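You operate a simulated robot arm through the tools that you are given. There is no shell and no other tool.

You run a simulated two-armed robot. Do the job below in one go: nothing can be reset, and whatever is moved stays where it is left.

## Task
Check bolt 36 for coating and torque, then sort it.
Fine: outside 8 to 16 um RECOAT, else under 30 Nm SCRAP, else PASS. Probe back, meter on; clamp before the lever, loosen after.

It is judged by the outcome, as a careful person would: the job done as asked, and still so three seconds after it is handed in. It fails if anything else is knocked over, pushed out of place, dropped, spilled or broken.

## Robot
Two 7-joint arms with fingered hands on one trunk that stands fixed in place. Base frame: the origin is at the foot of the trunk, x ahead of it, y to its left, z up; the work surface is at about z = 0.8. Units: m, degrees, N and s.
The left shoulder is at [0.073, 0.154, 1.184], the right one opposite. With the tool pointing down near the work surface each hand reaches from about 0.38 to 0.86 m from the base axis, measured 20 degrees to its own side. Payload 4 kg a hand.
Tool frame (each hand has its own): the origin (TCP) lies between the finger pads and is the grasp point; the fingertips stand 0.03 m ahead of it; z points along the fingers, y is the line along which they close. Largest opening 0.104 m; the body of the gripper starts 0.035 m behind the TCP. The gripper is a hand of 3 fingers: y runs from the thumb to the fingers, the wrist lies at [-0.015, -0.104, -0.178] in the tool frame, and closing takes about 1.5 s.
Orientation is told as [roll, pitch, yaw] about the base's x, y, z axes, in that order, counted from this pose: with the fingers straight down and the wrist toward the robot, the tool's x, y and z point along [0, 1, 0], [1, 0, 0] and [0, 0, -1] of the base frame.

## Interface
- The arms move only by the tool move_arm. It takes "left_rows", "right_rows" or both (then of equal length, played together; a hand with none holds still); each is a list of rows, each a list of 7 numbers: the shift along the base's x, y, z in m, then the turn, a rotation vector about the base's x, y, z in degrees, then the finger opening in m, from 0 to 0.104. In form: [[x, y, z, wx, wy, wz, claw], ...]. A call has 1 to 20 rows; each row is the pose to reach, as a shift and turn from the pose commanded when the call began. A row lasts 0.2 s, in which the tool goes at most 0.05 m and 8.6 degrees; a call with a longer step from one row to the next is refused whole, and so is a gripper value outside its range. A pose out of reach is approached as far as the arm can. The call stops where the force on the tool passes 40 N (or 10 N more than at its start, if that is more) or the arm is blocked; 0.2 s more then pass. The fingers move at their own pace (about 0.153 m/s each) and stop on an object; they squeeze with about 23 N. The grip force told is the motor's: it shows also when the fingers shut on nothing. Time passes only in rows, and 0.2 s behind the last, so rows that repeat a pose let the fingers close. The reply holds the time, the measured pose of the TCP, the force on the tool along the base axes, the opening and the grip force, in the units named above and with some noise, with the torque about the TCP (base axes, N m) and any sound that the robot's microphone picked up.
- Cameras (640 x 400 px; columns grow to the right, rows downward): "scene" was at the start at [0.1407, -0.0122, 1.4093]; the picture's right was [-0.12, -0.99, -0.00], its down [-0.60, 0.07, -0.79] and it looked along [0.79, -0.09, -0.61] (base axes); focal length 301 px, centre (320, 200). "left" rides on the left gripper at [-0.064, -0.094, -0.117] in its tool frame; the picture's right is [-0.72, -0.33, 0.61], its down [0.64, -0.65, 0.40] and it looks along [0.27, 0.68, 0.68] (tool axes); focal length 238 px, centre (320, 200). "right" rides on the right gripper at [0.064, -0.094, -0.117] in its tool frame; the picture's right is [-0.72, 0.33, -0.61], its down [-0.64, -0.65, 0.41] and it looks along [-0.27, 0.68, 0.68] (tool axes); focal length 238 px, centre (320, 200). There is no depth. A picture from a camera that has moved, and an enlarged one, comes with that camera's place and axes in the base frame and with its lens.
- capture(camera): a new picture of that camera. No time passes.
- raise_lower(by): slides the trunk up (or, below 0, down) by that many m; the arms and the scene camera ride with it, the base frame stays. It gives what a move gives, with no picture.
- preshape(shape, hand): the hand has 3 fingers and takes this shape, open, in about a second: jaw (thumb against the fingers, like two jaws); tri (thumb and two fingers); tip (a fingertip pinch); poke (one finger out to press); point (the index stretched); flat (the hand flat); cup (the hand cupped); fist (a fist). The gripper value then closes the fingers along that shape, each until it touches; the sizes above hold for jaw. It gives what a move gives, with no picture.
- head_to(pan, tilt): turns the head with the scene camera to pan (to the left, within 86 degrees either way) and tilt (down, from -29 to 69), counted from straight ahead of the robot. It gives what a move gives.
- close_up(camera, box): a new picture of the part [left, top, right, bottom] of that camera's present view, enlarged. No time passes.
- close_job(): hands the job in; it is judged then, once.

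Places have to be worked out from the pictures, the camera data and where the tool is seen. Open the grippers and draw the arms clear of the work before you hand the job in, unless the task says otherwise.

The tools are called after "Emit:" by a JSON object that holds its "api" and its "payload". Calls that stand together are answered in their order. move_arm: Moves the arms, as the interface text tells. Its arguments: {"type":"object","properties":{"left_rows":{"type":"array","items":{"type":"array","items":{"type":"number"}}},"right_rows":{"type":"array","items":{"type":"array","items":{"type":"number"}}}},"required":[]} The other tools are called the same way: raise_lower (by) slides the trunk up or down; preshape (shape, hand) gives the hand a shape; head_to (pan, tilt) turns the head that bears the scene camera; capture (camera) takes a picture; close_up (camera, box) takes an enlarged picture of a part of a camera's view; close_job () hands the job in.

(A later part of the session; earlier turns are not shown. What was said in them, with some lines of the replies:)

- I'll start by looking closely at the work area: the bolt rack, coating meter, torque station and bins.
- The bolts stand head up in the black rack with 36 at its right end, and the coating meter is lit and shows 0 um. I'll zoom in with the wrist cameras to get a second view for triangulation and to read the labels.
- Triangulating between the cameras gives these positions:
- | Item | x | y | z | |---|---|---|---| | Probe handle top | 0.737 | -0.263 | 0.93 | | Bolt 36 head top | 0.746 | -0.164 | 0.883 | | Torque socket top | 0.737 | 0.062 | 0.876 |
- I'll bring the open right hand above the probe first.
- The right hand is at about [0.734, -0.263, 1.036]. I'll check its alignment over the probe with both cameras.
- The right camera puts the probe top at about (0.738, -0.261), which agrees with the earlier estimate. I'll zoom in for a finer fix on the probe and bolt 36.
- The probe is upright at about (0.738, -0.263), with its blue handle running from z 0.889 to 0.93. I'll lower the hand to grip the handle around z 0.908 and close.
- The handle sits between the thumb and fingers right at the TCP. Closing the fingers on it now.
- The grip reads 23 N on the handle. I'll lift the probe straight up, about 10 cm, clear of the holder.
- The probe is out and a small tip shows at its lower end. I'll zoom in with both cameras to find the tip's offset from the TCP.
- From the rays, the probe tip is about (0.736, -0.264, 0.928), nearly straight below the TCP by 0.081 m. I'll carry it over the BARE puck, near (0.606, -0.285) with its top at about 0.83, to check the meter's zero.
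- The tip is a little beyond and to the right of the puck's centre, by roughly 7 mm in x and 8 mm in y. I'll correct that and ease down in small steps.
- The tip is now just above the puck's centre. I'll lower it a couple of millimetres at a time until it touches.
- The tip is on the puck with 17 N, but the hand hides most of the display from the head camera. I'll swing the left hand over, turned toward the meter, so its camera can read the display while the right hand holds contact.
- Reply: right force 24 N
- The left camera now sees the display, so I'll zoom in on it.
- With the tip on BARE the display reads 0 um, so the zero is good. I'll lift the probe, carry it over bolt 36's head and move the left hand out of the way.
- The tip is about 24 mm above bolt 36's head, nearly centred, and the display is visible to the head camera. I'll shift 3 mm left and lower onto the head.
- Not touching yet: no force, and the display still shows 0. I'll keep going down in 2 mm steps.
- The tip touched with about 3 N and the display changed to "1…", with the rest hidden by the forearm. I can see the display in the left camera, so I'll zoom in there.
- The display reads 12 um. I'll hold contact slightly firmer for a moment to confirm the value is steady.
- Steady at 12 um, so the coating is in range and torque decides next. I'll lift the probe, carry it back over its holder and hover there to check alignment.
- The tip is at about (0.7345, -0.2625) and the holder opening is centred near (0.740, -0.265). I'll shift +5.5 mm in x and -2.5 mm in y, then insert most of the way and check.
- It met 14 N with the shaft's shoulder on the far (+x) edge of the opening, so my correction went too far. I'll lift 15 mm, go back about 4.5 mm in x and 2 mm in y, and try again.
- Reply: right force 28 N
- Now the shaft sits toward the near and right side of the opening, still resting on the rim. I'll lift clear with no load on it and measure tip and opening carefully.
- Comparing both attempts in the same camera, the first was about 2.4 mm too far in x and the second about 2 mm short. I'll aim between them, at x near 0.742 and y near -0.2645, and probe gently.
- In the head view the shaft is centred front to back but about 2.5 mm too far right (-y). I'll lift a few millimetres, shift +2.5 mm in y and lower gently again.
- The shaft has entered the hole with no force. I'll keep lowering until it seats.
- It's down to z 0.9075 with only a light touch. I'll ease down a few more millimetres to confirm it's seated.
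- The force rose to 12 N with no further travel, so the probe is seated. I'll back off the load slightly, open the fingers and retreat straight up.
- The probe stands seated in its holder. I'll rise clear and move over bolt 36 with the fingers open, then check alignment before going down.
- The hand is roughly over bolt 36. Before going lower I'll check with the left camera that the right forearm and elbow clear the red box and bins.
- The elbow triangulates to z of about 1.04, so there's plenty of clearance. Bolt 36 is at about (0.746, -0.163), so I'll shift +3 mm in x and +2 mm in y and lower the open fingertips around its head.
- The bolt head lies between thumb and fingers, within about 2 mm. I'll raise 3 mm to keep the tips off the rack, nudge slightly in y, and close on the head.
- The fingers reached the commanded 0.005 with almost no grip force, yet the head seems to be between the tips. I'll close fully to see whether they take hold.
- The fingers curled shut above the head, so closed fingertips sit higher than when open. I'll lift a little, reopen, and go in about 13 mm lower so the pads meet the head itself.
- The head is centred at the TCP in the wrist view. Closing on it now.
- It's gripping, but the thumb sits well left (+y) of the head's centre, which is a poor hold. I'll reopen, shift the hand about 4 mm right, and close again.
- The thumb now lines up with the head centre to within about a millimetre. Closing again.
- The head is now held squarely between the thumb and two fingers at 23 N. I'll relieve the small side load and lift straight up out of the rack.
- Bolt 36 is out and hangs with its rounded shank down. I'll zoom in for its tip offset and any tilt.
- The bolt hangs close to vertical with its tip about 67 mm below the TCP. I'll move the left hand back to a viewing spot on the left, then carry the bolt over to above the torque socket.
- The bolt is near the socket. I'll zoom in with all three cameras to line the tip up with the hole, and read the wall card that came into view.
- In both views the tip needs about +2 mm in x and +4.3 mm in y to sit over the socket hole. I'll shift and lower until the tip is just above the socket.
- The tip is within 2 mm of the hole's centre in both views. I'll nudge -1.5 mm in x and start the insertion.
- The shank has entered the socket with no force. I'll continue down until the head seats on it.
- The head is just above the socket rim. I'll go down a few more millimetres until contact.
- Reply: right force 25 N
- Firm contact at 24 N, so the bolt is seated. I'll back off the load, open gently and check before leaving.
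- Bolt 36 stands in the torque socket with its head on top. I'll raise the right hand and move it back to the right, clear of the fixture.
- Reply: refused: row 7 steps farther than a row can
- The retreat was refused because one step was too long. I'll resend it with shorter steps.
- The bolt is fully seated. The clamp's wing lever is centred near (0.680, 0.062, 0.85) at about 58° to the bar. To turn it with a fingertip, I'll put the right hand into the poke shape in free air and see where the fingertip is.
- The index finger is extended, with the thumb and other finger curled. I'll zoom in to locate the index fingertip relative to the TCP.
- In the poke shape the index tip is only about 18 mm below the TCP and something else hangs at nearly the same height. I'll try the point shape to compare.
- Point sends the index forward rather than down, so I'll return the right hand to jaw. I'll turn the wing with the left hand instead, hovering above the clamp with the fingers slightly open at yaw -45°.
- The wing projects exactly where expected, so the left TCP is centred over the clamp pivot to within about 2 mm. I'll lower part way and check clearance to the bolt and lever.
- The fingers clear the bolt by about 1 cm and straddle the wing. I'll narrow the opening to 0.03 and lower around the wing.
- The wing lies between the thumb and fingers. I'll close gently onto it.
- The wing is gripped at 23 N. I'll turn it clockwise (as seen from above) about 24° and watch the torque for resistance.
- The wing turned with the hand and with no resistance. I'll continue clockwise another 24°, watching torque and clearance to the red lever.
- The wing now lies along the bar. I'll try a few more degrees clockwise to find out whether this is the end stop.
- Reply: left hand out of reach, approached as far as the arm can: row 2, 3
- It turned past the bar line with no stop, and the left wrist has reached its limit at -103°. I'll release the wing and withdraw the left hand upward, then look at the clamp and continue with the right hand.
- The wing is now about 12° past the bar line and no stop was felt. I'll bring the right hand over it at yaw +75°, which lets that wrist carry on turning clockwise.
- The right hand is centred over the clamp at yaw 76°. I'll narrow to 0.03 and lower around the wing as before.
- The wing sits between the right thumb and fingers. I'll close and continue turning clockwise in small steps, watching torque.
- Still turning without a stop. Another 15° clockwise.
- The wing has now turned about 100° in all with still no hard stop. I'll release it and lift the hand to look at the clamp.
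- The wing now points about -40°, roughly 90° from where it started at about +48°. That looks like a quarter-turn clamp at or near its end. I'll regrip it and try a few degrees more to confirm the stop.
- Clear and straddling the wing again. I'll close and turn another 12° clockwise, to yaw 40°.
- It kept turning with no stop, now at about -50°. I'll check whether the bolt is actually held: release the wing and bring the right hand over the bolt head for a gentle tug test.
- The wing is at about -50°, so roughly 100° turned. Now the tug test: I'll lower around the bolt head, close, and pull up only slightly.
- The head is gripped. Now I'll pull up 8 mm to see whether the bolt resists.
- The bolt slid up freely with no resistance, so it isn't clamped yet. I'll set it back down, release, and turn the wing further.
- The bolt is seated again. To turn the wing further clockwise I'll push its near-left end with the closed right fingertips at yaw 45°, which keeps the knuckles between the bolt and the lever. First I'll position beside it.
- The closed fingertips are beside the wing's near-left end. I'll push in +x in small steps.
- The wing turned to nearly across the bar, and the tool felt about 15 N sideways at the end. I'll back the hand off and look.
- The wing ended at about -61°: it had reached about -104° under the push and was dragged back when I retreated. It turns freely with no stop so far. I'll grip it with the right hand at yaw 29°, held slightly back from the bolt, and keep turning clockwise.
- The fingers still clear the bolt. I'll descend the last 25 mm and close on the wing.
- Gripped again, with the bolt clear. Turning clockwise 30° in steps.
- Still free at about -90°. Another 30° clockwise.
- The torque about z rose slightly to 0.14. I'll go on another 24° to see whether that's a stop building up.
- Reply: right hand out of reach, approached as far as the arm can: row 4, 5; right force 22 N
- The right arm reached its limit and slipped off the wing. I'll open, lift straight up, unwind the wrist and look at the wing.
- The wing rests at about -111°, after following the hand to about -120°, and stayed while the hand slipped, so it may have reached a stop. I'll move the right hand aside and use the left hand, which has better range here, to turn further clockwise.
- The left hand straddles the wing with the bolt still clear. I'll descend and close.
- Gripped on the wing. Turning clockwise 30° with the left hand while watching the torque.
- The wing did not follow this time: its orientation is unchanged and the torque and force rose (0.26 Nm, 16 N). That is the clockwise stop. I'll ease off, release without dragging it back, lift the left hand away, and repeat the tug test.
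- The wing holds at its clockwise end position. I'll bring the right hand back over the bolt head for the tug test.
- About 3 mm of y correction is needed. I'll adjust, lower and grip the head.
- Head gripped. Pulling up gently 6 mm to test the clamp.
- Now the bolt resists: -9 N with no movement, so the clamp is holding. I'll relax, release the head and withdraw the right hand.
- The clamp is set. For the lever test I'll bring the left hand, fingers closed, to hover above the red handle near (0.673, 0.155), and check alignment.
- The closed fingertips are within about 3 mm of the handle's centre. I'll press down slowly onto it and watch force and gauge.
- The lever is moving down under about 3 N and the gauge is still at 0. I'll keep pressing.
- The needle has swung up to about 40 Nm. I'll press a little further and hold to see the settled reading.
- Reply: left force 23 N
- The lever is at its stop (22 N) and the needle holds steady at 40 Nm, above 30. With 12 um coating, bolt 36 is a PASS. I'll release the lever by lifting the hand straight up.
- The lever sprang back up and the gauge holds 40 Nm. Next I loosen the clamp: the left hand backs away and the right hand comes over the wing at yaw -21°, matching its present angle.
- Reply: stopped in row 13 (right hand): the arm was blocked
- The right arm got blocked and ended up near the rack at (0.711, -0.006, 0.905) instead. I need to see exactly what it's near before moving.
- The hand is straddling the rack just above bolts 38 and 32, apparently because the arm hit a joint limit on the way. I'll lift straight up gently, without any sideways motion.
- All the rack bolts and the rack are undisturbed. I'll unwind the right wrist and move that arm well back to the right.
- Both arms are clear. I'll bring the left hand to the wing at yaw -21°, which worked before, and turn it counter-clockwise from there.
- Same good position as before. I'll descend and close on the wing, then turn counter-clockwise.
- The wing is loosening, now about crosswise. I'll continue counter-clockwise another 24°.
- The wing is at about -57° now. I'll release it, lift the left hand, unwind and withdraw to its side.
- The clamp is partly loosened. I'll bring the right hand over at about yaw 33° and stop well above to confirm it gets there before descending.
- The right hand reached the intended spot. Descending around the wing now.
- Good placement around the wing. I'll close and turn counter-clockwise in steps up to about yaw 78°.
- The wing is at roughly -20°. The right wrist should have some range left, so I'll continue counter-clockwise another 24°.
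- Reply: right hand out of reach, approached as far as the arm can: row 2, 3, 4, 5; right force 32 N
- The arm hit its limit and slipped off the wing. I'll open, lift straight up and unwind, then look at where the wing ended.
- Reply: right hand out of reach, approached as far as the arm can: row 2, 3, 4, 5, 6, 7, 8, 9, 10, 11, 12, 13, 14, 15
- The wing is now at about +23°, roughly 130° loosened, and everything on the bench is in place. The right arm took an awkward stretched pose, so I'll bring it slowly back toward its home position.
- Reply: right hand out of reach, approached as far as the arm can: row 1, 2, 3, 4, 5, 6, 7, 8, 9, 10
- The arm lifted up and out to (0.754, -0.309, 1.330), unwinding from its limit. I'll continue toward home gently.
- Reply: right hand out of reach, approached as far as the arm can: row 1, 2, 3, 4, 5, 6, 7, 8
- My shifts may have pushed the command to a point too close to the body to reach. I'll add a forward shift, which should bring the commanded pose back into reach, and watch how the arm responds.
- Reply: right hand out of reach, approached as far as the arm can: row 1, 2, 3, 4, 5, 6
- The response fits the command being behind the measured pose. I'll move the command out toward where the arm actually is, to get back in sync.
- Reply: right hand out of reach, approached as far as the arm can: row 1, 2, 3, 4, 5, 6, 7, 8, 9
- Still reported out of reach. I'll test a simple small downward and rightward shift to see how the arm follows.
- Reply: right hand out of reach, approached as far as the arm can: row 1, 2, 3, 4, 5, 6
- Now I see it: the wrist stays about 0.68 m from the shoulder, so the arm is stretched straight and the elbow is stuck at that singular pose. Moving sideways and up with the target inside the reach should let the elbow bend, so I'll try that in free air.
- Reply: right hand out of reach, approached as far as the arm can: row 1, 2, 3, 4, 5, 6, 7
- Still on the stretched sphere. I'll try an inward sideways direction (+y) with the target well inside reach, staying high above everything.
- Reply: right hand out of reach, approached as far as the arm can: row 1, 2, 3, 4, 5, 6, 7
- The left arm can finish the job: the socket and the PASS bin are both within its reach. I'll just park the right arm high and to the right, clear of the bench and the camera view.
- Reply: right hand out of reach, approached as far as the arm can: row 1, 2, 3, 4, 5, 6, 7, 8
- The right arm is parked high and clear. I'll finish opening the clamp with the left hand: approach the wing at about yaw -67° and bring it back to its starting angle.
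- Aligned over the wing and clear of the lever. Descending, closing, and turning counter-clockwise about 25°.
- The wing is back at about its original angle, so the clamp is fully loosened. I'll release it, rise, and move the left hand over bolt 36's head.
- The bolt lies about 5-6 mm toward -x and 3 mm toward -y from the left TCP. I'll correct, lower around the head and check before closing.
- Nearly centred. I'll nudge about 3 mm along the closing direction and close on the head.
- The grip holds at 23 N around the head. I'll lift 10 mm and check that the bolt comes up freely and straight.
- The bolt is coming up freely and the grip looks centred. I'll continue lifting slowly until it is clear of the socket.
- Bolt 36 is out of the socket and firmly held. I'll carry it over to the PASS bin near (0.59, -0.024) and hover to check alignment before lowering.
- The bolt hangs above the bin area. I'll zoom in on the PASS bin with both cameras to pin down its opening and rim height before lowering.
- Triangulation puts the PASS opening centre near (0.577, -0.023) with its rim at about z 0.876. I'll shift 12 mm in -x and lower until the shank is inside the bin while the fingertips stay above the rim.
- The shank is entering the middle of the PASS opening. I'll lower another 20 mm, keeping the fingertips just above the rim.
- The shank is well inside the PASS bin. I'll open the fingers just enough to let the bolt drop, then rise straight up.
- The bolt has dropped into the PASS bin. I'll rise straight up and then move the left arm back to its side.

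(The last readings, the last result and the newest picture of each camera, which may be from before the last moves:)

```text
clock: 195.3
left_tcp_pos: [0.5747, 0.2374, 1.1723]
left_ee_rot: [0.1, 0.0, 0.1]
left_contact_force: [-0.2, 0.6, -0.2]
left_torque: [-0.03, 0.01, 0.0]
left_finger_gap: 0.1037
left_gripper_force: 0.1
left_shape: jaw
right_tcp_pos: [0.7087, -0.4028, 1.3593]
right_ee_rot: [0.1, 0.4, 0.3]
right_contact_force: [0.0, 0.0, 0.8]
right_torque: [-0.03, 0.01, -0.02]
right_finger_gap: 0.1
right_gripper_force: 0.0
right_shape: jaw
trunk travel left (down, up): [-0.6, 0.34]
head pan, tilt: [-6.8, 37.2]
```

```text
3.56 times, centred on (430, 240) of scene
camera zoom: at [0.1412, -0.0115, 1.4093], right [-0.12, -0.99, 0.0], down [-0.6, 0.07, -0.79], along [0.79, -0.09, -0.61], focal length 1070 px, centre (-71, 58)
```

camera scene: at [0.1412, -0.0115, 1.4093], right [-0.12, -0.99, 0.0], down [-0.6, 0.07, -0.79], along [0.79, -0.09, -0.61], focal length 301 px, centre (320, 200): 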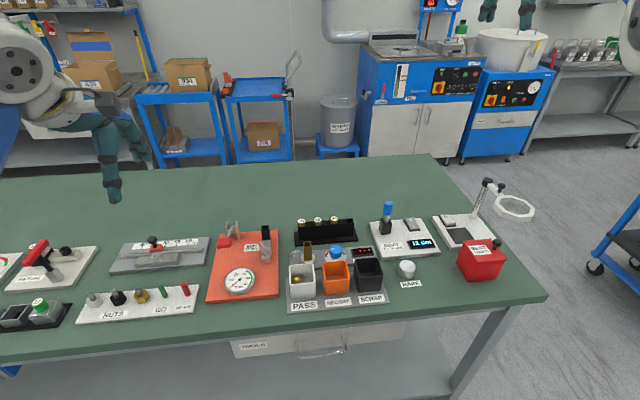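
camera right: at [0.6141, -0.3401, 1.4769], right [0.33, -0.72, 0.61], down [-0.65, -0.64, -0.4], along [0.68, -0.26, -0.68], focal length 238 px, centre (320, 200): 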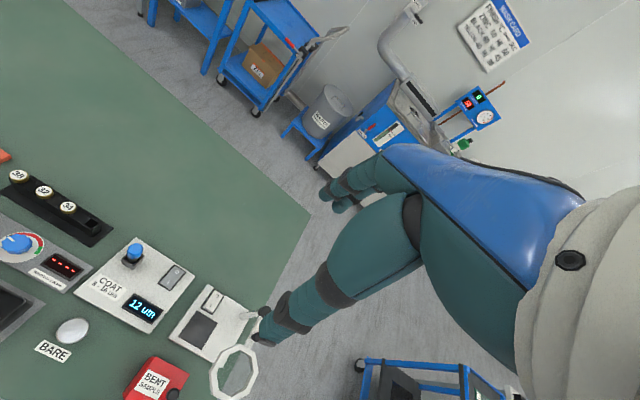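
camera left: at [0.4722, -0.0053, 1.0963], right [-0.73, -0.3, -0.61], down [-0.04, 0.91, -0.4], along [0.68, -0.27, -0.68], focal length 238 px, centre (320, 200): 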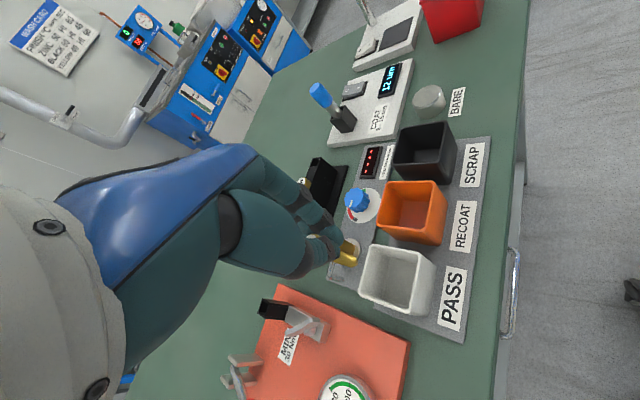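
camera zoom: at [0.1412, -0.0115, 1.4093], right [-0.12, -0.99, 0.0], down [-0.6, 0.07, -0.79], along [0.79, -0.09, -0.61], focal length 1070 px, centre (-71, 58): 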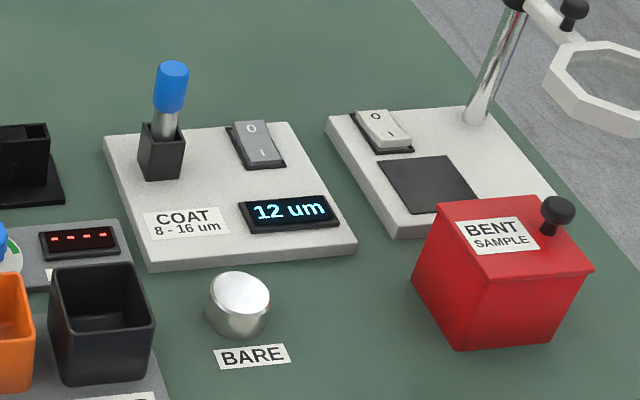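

Bolt 36 lies inside PASS, and the probe is back in its holder with the meter on, showing 12 um. The lever is up, the clamp is loosened, and everything else is in place. I'll let a second pass and check that it's all settled.

Emit:
{"api": "move_arm", "payload": {"left_rows": [[0, 0.02, 0.01, 0, 0, 0, 0.104], [0, 0.02, 0.01, 0, 0, 0, 0.104], [0, 0.02, 0.01, 0, 0, 0, 0.104], [0, 0.02, 0.01, 0, 0, 0, 0.104], [0, 0.02, 0.01, 0, 0, 0, 0.104], [0, 0.02, 0.01, 0, 0, 0, 0.104]]}}

Emit:
{"api": "close_up", "payload": {"camera": "scene", "box": [280, 190, 440, 310]}}

Emit:
{"api": "capture", "payload": {"camera": "scene"}}

```text
clock: 196.7
left_tcp_pos: [0.5737, 0.2579, 1.1827]
left_ee_rot: [0.0, 0.0, 0.0]
left_contact_force: [-0.3, -1.1, 0.7]
left_torque: [0.03, 0.01, 0.0]
left_finger_gap: 0.1036
left_gripper_force: 0.1
left_shape: jaw
right_tcp_pos: [0.7089, -0.4025, 1.3581]
right_ee_rot: [0.1, 0.4, 0.3]
right_contact_force: [-0.1, -0.4, -0.7]
right_torque: [0.0, 0.0, 0.03]
right_finger_gap: 0.0998
right_gripper_force: 0.0
right_shape: jaw
trunk travel left (down, up): [-0.6, 0.34]
head pan, tilt: [-6.8, 37.2]
```

```text
3.33 times, centred on (360, 250) of scene
camera zoom: at [0.1412, -0.0113, 1.4093], right [-0.12, -0.99, 0.0], down [-0.6, 0.07, -0.79], along [0.79, -0.09, -0.61], focal length 1003 px, centre (187, 33)
```

zoom: 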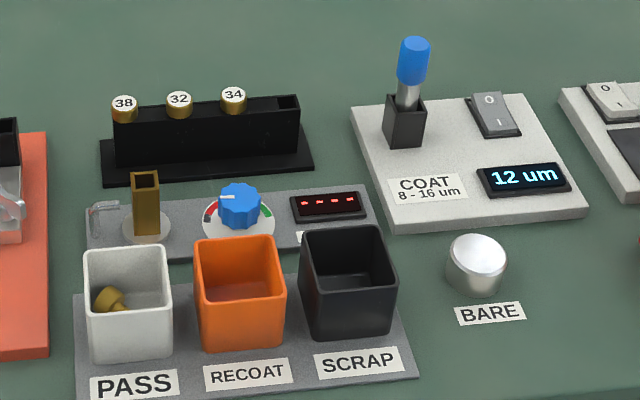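

```text
taken
camera scene: at [0.1412, -0.0113, 1.4093], right [-0.12, -0.99, 0.0], down [-0.6, 0.07, -0.79], along [0.79, -0.09, -0.61], focal length 301 px, centre (320, 200)
```

scene: 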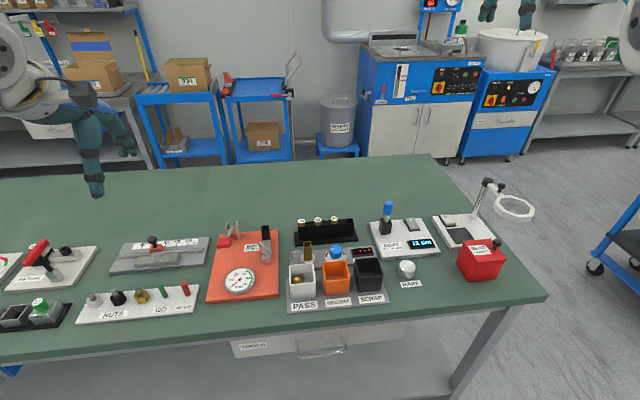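

Everything is settled: bolt 36 (12 um, 40 Nm) rests in the PASS bin, the probe is back with the meter on, and the clamp is loosened. Both grippers are open and both arms are clear, so I'm handing the job in.

Emit:
{"api": "close_job", "payload": {}}

```text
The job is handed in.
```

Bolt 36 passed both checks and is in the PASS bin; the job is handed in.

- **Coating:** 12 um, inside the 8 to 16 um range. The meter read 0 on the BARE piece first, so its zero was good.
- **Torque:** 40 Nm with the lever at its stop, above the 30 Nm minimum. I confirmed the clamp was holding the bolt with a light tug before pressing the lever.
- **Left as asked:** the probe is back in its holder, the meter is on (still showing 12 um), and the clamp is loosened.
- **Clamp wing:** it rests about 13 degrees short of where it started, but it is loose; the bolt lifted out freely.
- **Right arm:** it ran into its joint limits while turning the clamp. Once it drifted to just above the bolts in the rack, and I saw nothing moved. After the second time I parked it high and clear, with the gripper open, and finished with the left arm.

Nothing was knocked over or moved out of place that I could see.
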